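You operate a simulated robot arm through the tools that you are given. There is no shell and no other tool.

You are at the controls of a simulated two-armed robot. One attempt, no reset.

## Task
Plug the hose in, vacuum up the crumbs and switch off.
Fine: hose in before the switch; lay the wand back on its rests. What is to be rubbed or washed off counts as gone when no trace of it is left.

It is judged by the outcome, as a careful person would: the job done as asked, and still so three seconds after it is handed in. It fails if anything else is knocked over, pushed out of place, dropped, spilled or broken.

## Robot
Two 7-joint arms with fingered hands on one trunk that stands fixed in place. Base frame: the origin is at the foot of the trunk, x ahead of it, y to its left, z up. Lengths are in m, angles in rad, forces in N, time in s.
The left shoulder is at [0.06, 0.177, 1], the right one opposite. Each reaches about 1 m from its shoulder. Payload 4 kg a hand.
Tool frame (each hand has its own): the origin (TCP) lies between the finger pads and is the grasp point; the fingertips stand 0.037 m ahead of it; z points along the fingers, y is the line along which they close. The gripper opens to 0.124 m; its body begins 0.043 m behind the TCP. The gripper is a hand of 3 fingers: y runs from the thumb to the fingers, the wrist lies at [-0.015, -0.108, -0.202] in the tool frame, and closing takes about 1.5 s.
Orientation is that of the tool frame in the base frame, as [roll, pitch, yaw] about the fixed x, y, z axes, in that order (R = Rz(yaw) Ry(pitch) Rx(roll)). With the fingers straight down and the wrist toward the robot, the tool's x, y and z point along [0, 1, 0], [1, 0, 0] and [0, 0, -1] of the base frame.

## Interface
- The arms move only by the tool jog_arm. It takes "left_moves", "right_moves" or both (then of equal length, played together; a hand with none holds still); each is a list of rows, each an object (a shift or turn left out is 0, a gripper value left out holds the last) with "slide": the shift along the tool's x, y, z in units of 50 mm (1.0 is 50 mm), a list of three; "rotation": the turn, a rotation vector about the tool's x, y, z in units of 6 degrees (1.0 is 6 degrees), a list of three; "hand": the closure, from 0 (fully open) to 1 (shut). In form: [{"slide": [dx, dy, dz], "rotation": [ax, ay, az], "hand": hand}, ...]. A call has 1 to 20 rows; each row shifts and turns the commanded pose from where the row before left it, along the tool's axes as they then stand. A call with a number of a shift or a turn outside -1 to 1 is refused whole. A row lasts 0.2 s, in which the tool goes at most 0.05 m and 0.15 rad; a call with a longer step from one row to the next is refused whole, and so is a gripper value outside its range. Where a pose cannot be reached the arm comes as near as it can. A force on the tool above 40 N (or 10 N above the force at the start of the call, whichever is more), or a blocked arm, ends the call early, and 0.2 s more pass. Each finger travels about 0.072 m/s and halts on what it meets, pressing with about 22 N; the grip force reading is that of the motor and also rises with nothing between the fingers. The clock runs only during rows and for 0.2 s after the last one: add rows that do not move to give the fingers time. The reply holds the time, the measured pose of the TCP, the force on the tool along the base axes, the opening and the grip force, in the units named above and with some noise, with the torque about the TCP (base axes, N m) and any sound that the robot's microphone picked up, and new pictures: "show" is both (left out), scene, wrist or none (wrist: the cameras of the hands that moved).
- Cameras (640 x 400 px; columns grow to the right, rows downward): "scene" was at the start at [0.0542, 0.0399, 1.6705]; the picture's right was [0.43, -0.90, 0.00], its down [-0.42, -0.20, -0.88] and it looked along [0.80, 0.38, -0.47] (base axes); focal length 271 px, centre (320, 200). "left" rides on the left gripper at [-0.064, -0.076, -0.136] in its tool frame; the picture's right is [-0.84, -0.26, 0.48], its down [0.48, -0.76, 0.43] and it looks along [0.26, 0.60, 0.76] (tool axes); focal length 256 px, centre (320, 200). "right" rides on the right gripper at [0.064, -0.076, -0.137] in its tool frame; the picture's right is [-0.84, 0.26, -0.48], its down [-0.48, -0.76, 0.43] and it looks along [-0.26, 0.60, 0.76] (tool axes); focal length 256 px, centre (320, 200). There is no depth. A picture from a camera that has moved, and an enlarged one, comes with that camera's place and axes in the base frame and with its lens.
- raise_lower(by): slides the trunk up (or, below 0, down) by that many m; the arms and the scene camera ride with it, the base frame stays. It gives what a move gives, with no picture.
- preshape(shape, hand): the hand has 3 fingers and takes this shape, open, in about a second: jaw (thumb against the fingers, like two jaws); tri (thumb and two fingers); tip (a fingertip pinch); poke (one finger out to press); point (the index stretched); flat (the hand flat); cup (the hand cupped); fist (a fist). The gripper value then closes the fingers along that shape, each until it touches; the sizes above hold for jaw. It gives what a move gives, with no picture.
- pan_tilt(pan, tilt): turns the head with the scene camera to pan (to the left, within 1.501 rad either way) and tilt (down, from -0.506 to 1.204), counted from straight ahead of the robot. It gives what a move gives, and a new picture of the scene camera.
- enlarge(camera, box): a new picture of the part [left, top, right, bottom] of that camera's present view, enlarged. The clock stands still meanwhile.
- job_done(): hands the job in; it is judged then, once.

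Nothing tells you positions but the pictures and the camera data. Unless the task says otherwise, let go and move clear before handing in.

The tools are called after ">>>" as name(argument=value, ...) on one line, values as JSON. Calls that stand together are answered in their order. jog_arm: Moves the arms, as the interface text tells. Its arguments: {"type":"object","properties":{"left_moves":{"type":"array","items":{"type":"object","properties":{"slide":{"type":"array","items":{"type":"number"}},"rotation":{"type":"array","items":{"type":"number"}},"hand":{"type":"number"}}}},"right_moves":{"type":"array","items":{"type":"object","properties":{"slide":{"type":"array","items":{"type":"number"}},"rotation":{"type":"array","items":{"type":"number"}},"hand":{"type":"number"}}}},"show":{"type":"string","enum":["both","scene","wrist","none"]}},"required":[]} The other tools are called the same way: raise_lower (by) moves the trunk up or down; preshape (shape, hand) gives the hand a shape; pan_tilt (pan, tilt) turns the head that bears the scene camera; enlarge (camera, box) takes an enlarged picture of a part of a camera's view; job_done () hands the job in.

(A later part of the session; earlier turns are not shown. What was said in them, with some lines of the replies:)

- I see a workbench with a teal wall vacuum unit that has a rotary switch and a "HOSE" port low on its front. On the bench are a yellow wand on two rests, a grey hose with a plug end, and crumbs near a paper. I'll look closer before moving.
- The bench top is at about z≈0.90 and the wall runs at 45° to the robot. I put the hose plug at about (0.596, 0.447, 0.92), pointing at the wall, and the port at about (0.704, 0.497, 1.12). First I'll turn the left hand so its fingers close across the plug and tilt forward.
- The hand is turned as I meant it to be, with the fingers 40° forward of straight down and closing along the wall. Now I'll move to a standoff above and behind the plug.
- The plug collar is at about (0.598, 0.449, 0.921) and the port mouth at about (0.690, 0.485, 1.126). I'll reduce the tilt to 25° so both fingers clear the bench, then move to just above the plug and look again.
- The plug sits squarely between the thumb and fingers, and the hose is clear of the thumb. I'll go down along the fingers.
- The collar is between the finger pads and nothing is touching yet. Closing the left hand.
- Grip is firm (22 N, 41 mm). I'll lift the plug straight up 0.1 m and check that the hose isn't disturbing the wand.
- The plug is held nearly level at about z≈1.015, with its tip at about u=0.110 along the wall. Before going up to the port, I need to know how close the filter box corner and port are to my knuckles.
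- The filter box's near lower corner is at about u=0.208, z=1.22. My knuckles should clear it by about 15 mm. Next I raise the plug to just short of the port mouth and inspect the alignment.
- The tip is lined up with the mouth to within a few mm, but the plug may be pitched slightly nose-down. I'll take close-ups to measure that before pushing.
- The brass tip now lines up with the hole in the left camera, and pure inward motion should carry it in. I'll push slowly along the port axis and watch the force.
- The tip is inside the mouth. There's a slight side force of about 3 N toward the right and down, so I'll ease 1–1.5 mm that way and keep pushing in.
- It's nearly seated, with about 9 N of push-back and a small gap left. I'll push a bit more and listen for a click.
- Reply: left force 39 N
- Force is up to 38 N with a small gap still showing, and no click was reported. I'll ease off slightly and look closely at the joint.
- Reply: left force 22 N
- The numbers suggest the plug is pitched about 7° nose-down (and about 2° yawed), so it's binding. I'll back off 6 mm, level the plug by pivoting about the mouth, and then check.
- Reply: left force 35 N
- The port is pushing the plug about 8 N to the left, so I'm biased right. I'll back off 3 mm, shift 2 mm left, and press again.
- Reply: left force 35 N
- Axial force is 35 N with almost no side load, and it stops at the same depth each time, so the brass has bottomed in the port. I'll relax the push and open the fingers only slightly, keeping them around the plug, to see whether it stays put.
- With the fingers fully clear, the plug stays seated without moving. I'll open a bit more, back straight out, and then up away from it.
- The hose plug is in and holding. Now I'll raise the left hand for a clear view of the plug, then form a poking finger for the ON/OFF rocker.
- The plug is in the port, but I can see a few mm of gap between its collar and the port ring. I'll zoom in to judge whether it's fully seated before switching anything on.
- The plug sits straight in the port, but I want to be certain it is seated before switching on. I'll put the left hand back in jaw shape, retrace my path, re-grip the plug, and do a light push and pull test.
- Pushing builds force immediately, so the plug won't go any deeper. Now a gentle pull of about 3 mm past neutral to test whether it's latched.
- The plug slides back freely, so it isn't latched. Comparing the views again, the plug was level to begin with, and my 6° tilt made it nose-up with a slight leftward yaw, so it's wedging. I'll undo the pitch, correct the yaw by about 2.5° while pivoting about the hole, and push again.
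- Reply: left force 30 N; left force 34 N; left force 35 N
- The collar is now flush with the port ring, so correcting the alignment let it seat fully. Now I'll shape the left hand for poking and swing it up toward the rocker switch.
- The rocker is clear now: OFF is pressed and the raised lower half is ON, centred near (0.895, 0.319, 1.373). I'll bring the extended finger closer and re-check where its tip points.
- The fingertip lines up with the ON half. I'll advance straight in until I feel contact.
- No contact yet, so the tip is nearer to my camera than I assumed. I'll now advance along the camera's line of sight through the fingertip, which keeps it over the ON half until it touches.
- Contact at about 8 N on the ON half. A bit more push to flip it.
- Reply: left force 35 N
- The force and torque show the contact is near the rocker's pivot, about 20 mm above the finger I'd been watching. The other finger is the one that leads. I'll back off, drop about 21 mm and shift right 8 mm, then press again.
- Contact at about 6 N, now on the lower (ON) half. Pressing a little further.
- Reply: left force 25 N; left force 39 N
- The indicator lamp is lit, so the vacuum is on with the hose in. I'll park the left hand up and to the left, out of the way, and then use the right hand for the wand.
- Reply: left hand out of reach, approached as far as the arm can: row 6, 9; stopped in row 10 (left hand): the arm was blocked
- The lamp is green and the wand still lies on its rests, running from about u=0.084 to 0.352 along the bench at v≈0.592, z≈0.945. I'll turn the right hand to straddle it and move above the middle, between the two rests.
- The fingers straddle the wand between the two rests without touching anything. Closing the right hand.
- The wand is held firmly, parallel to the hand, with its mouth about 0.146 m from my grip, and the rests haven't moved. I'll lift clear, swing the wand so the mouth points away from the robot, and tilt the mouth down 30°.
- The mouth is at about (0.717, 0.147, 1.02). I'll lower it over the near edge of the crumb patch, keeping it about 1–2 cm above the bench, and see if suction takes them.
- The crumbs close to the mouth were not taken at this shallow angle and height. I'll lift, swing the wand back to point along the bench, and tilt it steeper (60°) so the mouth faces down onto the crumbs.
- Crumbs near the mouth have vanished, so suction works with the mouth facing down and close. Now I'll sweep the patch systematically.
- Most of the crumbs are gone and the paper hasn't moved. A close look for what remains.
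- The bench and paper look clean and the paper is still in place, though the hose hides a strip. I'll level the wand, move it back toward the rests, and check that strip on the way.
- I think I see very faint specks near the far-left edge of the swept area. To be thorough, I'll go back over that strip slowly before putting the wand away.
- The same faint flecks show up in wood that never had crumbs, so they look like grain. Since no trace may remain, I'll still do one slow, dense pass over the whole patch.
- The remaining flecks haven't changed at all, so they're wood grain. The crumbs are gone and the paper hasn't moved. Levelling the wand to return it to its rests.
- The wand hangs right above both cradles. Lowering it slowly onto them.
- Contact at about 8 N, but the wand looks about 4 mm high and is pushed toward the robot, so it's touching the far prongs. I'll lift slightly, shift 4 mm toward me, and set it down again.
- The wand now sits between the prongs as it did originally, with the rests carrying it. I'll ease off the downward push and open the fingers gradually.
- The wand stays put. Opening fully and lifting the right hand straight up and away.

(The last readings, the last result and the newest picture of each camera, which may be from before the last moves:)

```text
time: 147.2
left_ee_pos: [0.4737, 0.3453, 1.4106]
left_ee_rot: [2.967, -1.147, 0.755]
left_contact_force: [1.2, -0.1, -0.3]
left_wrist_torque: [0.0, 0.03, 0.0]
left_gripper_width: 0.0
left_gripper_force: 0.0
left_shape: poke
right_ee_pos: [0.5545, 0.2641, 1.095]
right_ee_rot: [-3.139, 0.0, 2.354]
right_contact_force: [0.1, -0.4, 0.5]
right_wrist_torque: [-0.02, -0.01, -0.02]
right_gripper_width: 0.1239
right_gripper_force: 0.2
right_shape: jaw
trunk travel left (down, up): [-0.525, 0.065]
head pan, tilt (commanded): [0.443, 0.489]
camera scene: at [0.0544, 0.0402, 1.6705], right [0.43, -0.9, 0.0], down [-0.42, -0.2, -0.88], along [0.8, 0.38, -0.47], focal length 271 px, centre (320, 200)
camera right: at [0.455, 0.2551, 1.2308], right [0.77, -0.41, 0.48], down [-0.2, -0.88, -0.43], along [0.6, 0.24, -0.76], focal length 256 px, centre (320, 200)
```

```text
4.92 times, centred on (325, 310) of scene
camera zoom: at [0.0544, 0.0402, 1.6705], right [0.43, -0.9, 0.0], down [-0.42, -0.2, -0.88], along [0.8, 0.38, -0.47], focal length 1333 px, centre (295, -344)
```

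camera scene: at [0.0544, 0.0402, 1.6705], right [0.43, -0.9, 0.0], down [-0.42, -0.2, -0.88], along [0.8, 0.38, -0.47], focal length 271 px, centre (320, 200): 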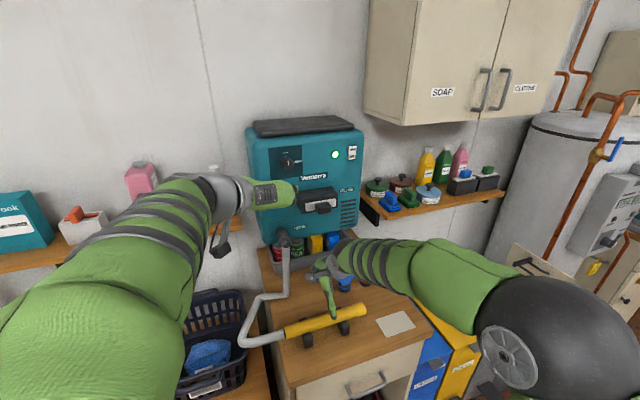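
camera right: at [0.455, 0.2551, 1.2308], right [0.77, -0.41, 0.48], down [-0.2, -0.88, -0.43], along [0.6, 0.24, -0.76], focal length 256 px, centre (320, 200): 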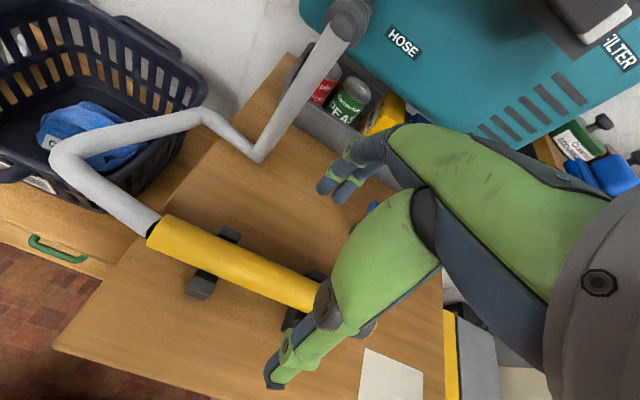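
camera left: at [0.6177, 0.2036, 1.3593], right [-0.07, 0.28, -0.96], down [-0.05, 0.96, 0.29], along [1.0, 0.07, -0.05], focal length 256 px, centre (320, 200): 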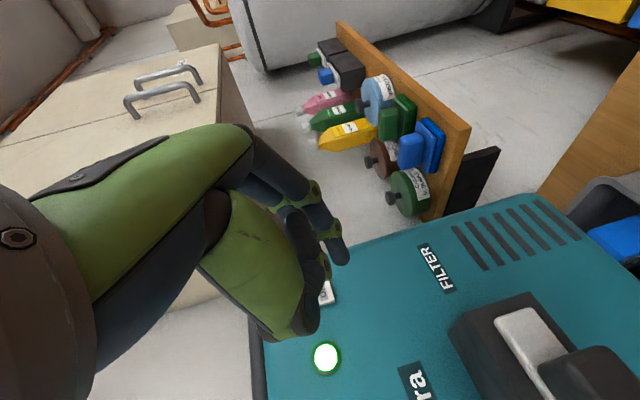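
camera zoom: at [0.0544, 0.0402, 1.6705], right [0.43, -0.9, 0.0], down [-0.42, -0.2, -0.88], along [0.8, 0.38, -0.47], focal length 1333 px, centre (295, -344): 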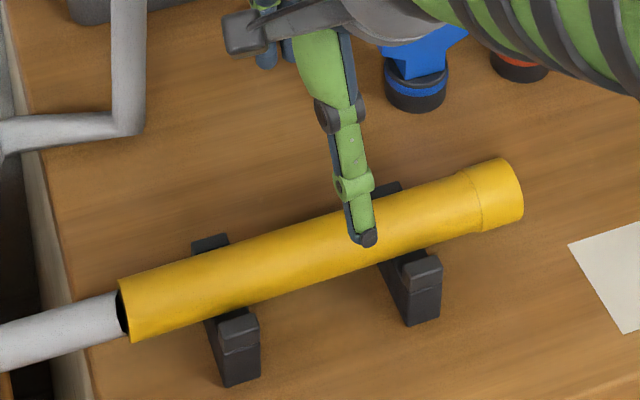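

The wand lies on its rests just as before. Now the right arm goes back to its starting area, out of the left arm's way.

>>> jog_arm(right_moves=[{"slide": [0, 0, -0.5]}, {"slide": [-0.072, -0.569, -0.73]}, {"slide": [-0.072, -0.569, -0.73]}, {"slide": [-0.072, -0.569, -0.73]}, {"slide": [-0.072, -0.569, -0.73]}, {"slide": [-0.072, -0.569, -0.73]}, {"slide": [-0.072, -0.569, -0.73]}, {"slide": [-0.072, -0.569, -0.73]}, {"slide": [-0.072, -0.569, -0.73]}, {"slide": [-0.072, -0.569, -0.73]}, {"slide": [-0.072, -0.569, -0.73]}, {"slide": [-0.072, -0.569, -0.73]}, {}], show="none")

>>> jog_arm(left_moves=[{"slide": [0.071, 0.707, 0.285]}, {"slide": [0.071, 0.707, 0.285]}, {"slide": [0.071, 0.707, 0.285]}, {"slide": [0.071, 0.707, 0.285]}, {"rotation": [0.617, 0.198, 0.11]}, {"rotation": [0.617, 0.198, 0.11]}, {}], show="both")

```text
time: 150.0
left_ee_pos: [0.4757, 0.3451, 1.4103]
left_ee_rot: [2.968, -1.144, 0.755]
left_contact_force: [1.2, 0.6, 0.9]
left_wrist_torque: [-0.04, 0.0, -0.02]
left_gripper_width: 0.0
left_gripper_force: 0.1
left_shape: poke
right_ee_pos: [0.3626, 0.011, 1.5214]
right_ee_rot: [-3.138, 0.002, 2.355]
right_contact_force: [0.5, -0.7, 0.3]
right_wrist_torque: [-0.01, -0.02, 0.0]
right_gripper_width: 0.1238
right_gripper_force: 0.0
right_shape: jaw
trunk travel left (down, up): [-0.525, 0.065]
head pan, tilt (commanded): [0.443, 0.489]
```

```text
time: 151.6
left_ee_pos: [0.6025, 0.2596, 1.4111]
left_ee_rot: [3.139, -1.194, 0.709]
left_contact_force: [-0.2, -0.2, 0.2]
left_wrist_torque: [-0.01, 0.03, 0.01]
left_gripper_width: 0.0
left_gripper_force: 0.0
left_shape: poke
right_ee_pos: [0.3614, 0.0106, 1.5215]
right_ee_rot: [-3.14, 0.0, 2.355]
right_contact_force: [1.5, -0.6, 0.1]
right_wrist_torque: [0.02, -0.01, 0.01]
right_gripper_width: 0.1239
right_gripper_force: 0.1
right_shape: jaw
trunk travel left (down, up): [-0.525, 0.065]
head pan, tilt (commanded): [0.443, 0.489]
camera scene: at [0.054, 0.04, 1.6705], right [0.43, -0.9, 0.0], down [-0.42, -0.2, -0.88], along [0.8, 0.38, -0.47], focal length 271 px, centre (320, 200)
camera left: at [0.4369, 0.2194, 1.4018], right [-0.06, 0.29, -0.96], down [-0.05, 0.96, 0.29], along [1.0, 0.06, -0.04], focal length 256 px, centre (320, 200)
```

scene: 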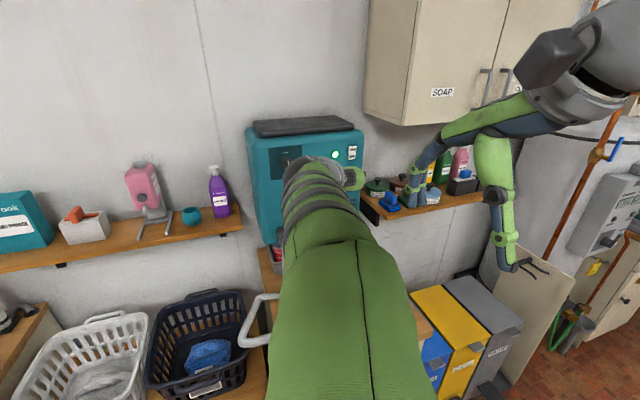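
left: 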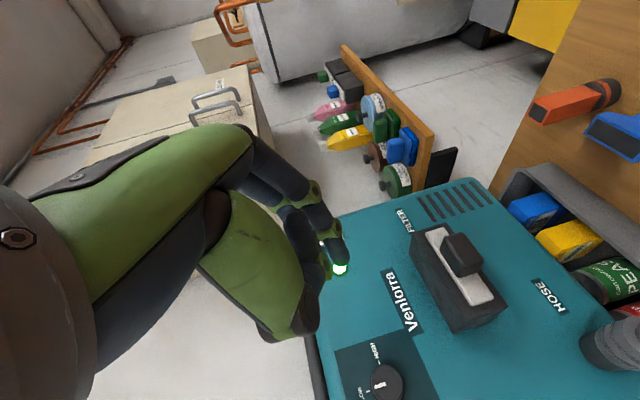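

>>> jog_arm(left_moves=[{"slide": [0.174, 0.612, 0.543]}, {"slide": [0.174, 0.612, 0.543]}, {"slide": [0.174, 0.612, 0.543]}, {"slide": [0.174, 0.612, 0.543]}, {"slide": [0.174, 0.612, 0.543]}, {}], show="none")

>>> enlarge(camera="left", box=[240, 150, 400, 370])

```text
time: 153.0
left_ee_pos: [0.8065, 0.2349, 1.4009]
left_ee_rot: [3.141, -1.192, 0.705]
left_contact_force: [-0.1, 0.4, -0.6]
left_wrist_torque: [-0.02, 0.02, 0.0]
left_gripper_width: 0.0
left_gripper_force: 0.0
left_shape: poke
right_ee_pos: [0.3607, 0.0106, 1.5208]
right_ee_rot: [3.141, 0.003, 2.354]
right_contact_force: [-0.1, -0.1, -0.4]
right_wrist_torque: [-0.01, 0.01, -0.03]
right_gripper_width: 0.1238
right_gripper_force: 0.0
right_shape: jaw
trunk travel left (down, up): [-0.525, 0.065]
head pan, tilt (commanded): [0.443, 0.489]
```

```text
1.82 times, centred on (320, 260) of left
camera zoom: at [0.6425, 0.1952, 1.3915], right [-0.06, 0.29, -0.96], down [-0.05, 0.96, 0.29], along [1.0, 0.06, -0.04], focal length 465 px, centre (320, 91)
```

zoom: 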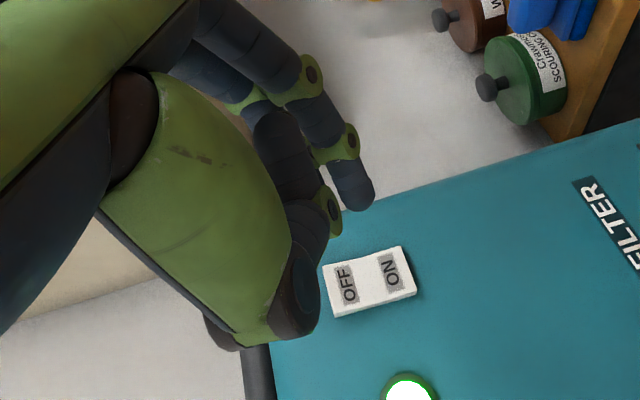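

>>> jog_arm(left_moves=[{"slide": [0.315, -0.03, 0.572]}, {"slide": [0.241, -0.05, 0.602]}, {}], show="none")

>>> jog_arm(left_moves=[{"slide": [0.037, -0.008, 0.0926]}, {"slide": [0.037, -0.008, 0.0926]}, {}], show="none")

>>> enlarge(camera="left", box=[270, 200, 390, 360])

```text
time: 153.8
left_ee_pos: [0.8559, 0.2777, 1.4032]
left_ee_rot: [-3.141, -1.191, 0.705]
left_contact_force: [-0.3, 0.5, 0.2]
left_wrist_torque: [-0.02, 0.0, 0.0]
left_gripper_width: 0.0
left_gripper_force: 0.0
left_shape: poke
right_ee_pos: [0.3606, 0.0106, 1.5213]
right_ee_rot: [-3.141, 0.001, 2.352]
right_contact_force: [0.6, -0.4, -0.5]
right_wrist_torque: [-0.03, -0.04, 0.03]
right_gripper_width: 0.1237
right_gripper_force: 0.1
right_shape: jaw
trunk travel left (down, up): [-0.525, 0.065]
head pan, tilt (commanded): [0.443, 0.489]
```

```text
time: 154.6
left_ee_pos: [0.8637, 0.2874, 1.4052]
left_ee_rot: [-3.139, -1.192, 0.702]
left_contact_force: [-0.1, -0.8, 0.8]
left_wrist_torque: [0.03, -0.01, 0.05]
left_gripper_width: 0.0
left_gripper_force: 0.0
left_shape: poke
right_ee_pos: [0.362, 0.0118, 1.5215]
right_ee_rot: [3.14, 0.0, 2.354]
right_contact_force: [-0.5, 0.0, 0.1]
right_wrist_torque: [0.0, 0.01, 0.03]
right_gripper_width: 0.1236
right_gripper_force: 0.0
right_shape: jaw
trunk travel left (down, up): [-0.525, 0.065]
head pan, tilt (commanded): [0.443, 0.489]
```

```text
2.50 times, centred on (330, 280) of left
camera zoom: at [0.6983, 0.248, 1.3961], right [-0.06, 0.29, -0.96], down [-0.05, 0.96, 0.29], along [1.0, 0.06, -0.04], focal length 640 px, centre (295, 0)
```

zoom: 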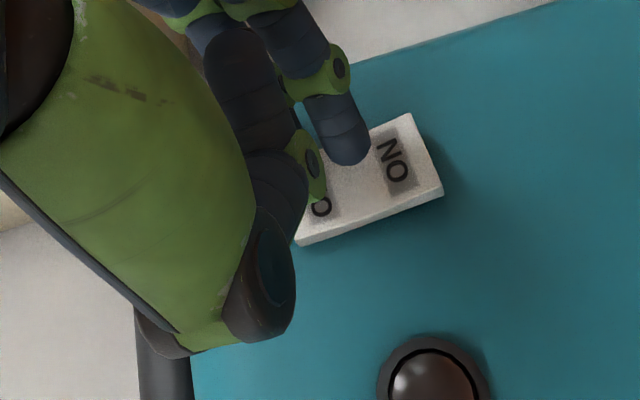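

The lamp has gone dark, so the rocker has flipped to OFF. I'll back the finger off and verify.

>>> jog_arm(left_moves=[{"slide": [-0.241, 0.05, -0.602]}, {"slide": [-0.3, 0.06, -0.75]}, {}], show="none")

>>> enlarge(camera="left", box=[290, 230, 410, 350])

```text
time: 155.4
left_ee_pos: [0.8116, 0.236, 1.4038]
left_ee_rot: [-3.141, -1.192, 0.705]
left_contact_force: [0.5, 1.0, 0.6]
left_wrist_torque: [0.0, 0.0, 0.01]
left_gripper_width: 0.0
left_gripper_force: 0.1
left_shape: poke
right_ee_pos: [0.3622, 0.0116, 1.5216]
right_ee_rot: [3.141, 0.0, 2.353]
right_contact_force: [0.3, -0.2, 0.1]
right_wrist_torque: [0.0, -0.01, 0.03]
right_gripper_width: 0.1236
right_gripper_force: 0.3
right_shape: jaw
trunk travel left (down, up): [-0.525, 0.065]
head pan, tilt (commanded): [0.443, 0.489]
```

```text
3.33 times, centred on (350, 290) of left
camera zoom: at [0.6475, 0.1965, 1.3952], right [-0.06, 0.29, -0.96], down [-0.05, 0.96, 0.29], along [1.0, 0.06, -0.04], focal length 853 px, centre (220, -100)
```

zoom: 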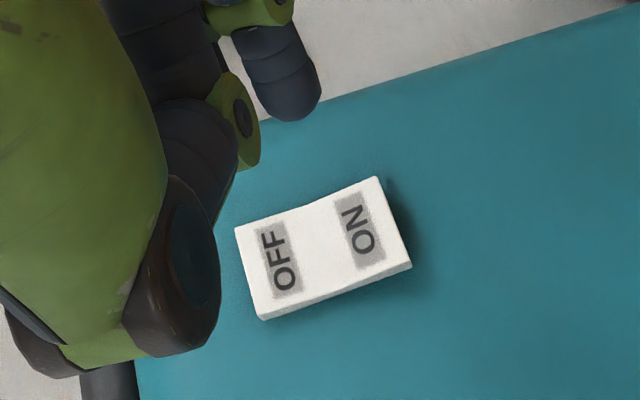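

>>> jog_arm(left_moves=[{"slide": [-0.174, -0.612, -0.543]}, {"slide": [-0.174, -0.612, -0.543]}, {"slide": [-0.174, -0.612, -0.543]}, {"slide": [-0.174, -0.612, -0.543]}, {"slide": [-0.174, -0.612, -0.543]}, {"slide": [0.3, -0.6, -0.5]}, {}], show="both")

>>> enlarge(camera="scene", box=[240, 110, 400, 260])

```text
time: 157.0
left_ee_pos: [0.5725, 0.2731, 1.4387]
left_ee_rot: [3.141, -1.193, 0.706]
left_contact_force: [0.5, 0.4, 0.2]
left_wrist_torque: [-0.01, 0.0, 0.0]
left_gripper_width: 0.0
left_gripper_force: 0.1
left_shape: poke
right_ee_pos: [0.3618, 0.0124, 1.5206]
right_ee_rot: [-3.141, 0.0, 2.355]
right_contact_force: [-0.1, 0.3, 0.6]
right_wrist_torque: [0.02, 0.0, 0.01]
right_gripper_width: 0.1238
right_gripper_force: 0.2
right_shape: jaw
trunk travel left (down, up): [-0.525, 0.065]
head pan, tilt (commanded): [0.443, 0.489]
camera scene: at [0.0545, 0.0404, 1.6705], right [0.43, -0.9, 0.0], down [-0.42, -0.2, -0.88], along [0.8, 0.38, -0.47], focal length 271 px, centre (320, 200)
camera left: at [0.4067, 0.2336, 1.4297], right [-0.06, 0.28, -0.96], down [-0.05, 0.96, 0.29], along [1.0, 0.06, -0.04], focal length 256 px, centre (320, 200)
```

scene: 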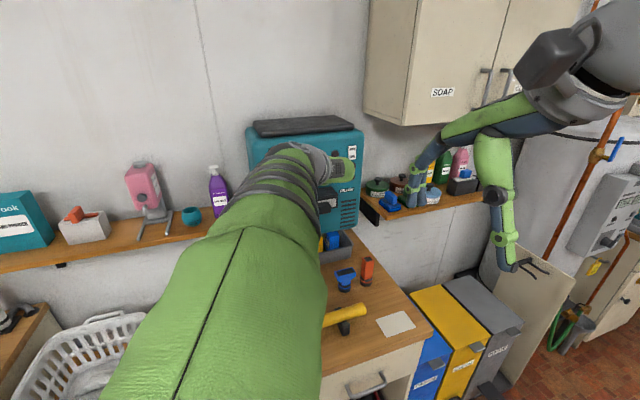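
left: 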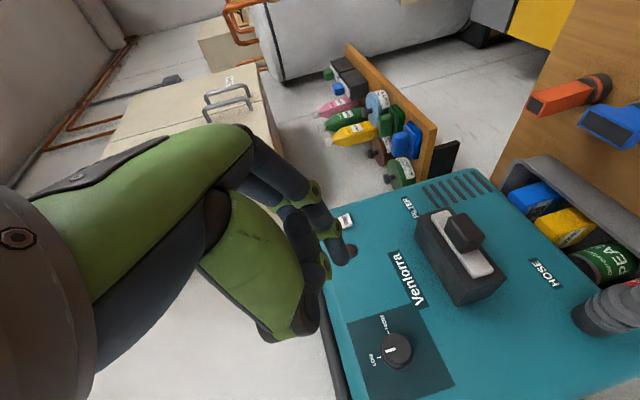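

```text
2.67 times, centred on (320, 185) of scene
camera zoom: at [0.0545, 0.0404, 1.6705], right [0.43, -0.9, 0.0], down [-0.42, -0.2, -0.88], along [0.8, 0.38, -0.47], focal length 722 px, centre (320, 240)
```

zoom: 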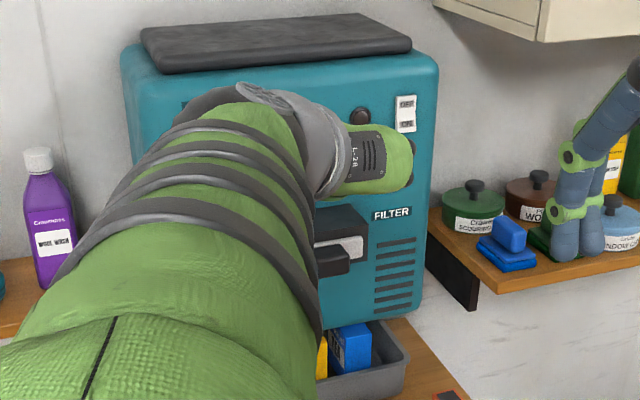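

>>> jog_arm(left_moves=[{"rotation": [0, -0.95, 0]}, {"rotation": [0, -0.95, 0]}, {"rotation": [0, -0.95, 0]}, {"rotation": [0, -0.95, 0]}, {"rotation": [0, -0.95, 0]}, {"rotation": [0, -0.95, 0]}, {"rotation": [0, -0.95, 0]}, {"slide": [0.1, -0.8, -0.5]}, {"slide": [0.1, -0.8, -0.5]}, {"slide": [0, -0.8, -0.5]}, {"slide": [0, -0.8, -0.5]}, {}], show="scene")

>>> enlarge(camera="right", box=[0, 0, 640, 400])

```text
time: 159.6
left_ee_pos: [0.438, 0.3661, 1.5277]
left_ee_rot: [-3.141, -0.498, 0.703]
left_contact_force: [-0.5, 0.2, 0.1]
left_wrist_torque: [-0.03, 0.0, 0.02]
left_gripper_width: 0.0003
left_gripper_force: 0.1
left_shape: poke
right_ee_pos: [0.3611, 0.0118, 1.5202]
right_ee_rot: [3.141, 0.002, 2.355]
right_contact_force: [-0.3, 1.0, 0.5]
right_wrist_torque: [0.0, 0.0, -0.04]
right_gripper_width: 0.1238
right_gripper_force: 0.1
right_shape: jaw
trunk travel left (down, up): [-0.525, 0.065]
head pan, tilt (commanded): [0.443, 0.489]
camera scene: at [0.0544, 0.0394, 1.6705], right [0.43, -0.9, 0.0], down [-0.42, -0.2, -0.88], along [0.8, 0.38, -0.47], focal length 271 px, centre (320, 200)
```

scene: 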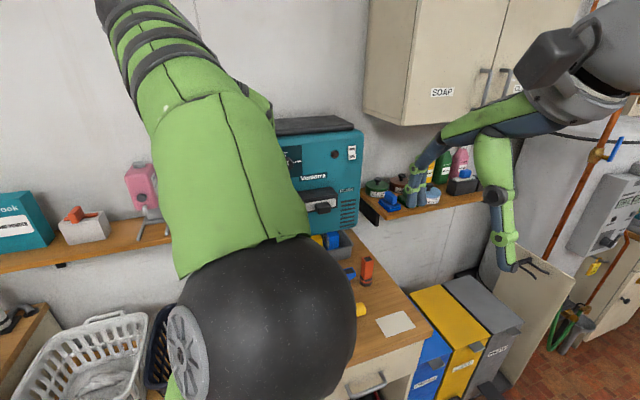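

```text
1.00 times, centred on (320, 200) of right (not enlarged: the box is as wide or as high as the picture)
camera zoom: at [0.2619, 0.0022, 1.6579], right [0.77, -0.41, 0.48], down [-0.2, -0.88, -0.43], along [0.6, 0.24, -0.76], focal length 256 px, centre (320, 200)
```

zoom: 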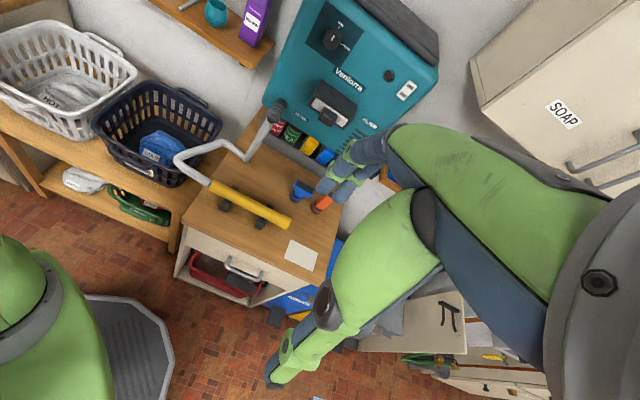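

The right hand's camera has a clear view of everything. I'll check the plug, wand, switch and bench before handing in.

>>> enlarge(camera="right", box=[240, 80, 320, 150])

>>> enlarge(camera="right", box=[170, 150, 350, 280])

>>> enlarge(camera="right", box=[310, 20, 440, 120])

>>> enlarge(camera="right", box=[260, 190, 350, 280])

```text
5.71 times, centred on (280, 115) of right
camera zoom: at [0.2619, 0.0022, 1.6579], right [0.77, -0.41, 0.48], down [-0.2, -0.88, -0.43], along [0.6, 0.24, -0.76], focal length 1463 px, centre (549, 686)
```

zoom: 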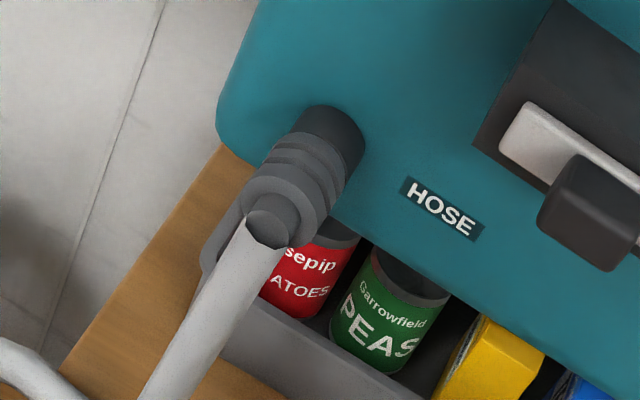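

```text
3.08 times, centred on (260, 215) of right
camera zoom: at [0.2619, 0.0022, 1.6579], right [0.77, -0.41, 0.48], down [-0.2, -0.88, -0.43], along [0.6, 0.24, -0.76], focal length 788 px, centre (505, 154)
```

zoom: 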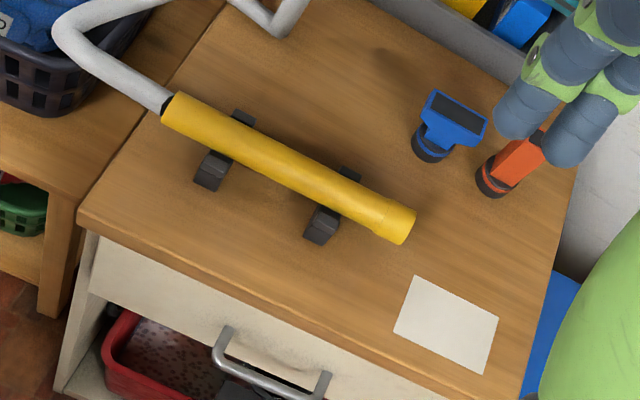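

```text
4.00 times, centred on (375, 70) of right
camera zoom: at [0.2619, 0.0022, 1.6579], right [0.77, -0.41, 0.48], down [-0.2, -0.88, -0.43], along [0.6, 0.24, -0.76], focal length 1024 px, centre (100, 720)
```

zoom: 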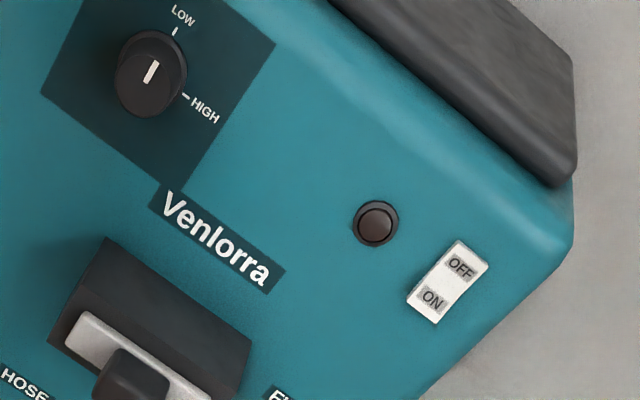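

```text
4.44 times, centred on (305, 235) of right
camera zoom: at [0.2619, 0.0022, 1.6579], right [0.77, -0.41, 0.48], down [-0.2, -0.88, -0.43], along [0.6, 0.24, -0.76], focal length 1138 px, centre (387, 44)
```

zoom: 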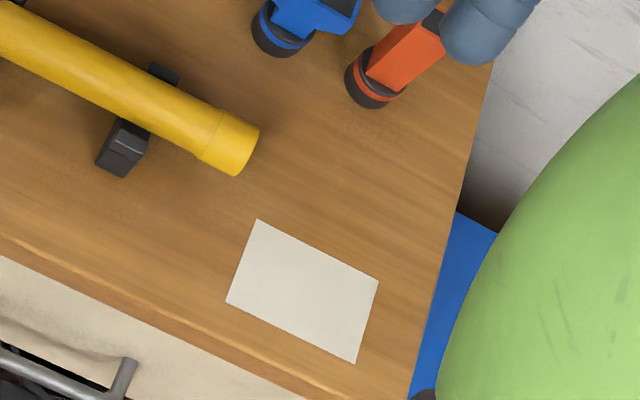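

The hose is flush in its port, the bench and paper are clean, and nothing has been knocked. The wand lies on both rests, the rocker is on OFF with the lamp dark, and both hands are clear. Handing in the job.

>>> job_done()

```text
The job is handed in.
```

The job is handed in. The hose is plugged in and the crumbs are gone. The vacuum is off with its lamp dark, and the wand is back on its two rests.

- **Order:** the hose was fully in before I switched on. The first pushes left a gap of a few mm, so I re-aligned the plug until its collar sat flush with the port ring.
- **Crumbs:** I went over the whole patch slowly more than once. The only marks left are faint flecks in the wood that didn't change between passes. Similar flecks show where there were never crumbs, so I took them to be grain.
- **Everything else:** the paper and the two nozzles did not move, and nothing else was knocked over or dropped. Both hands are clear of the bench.
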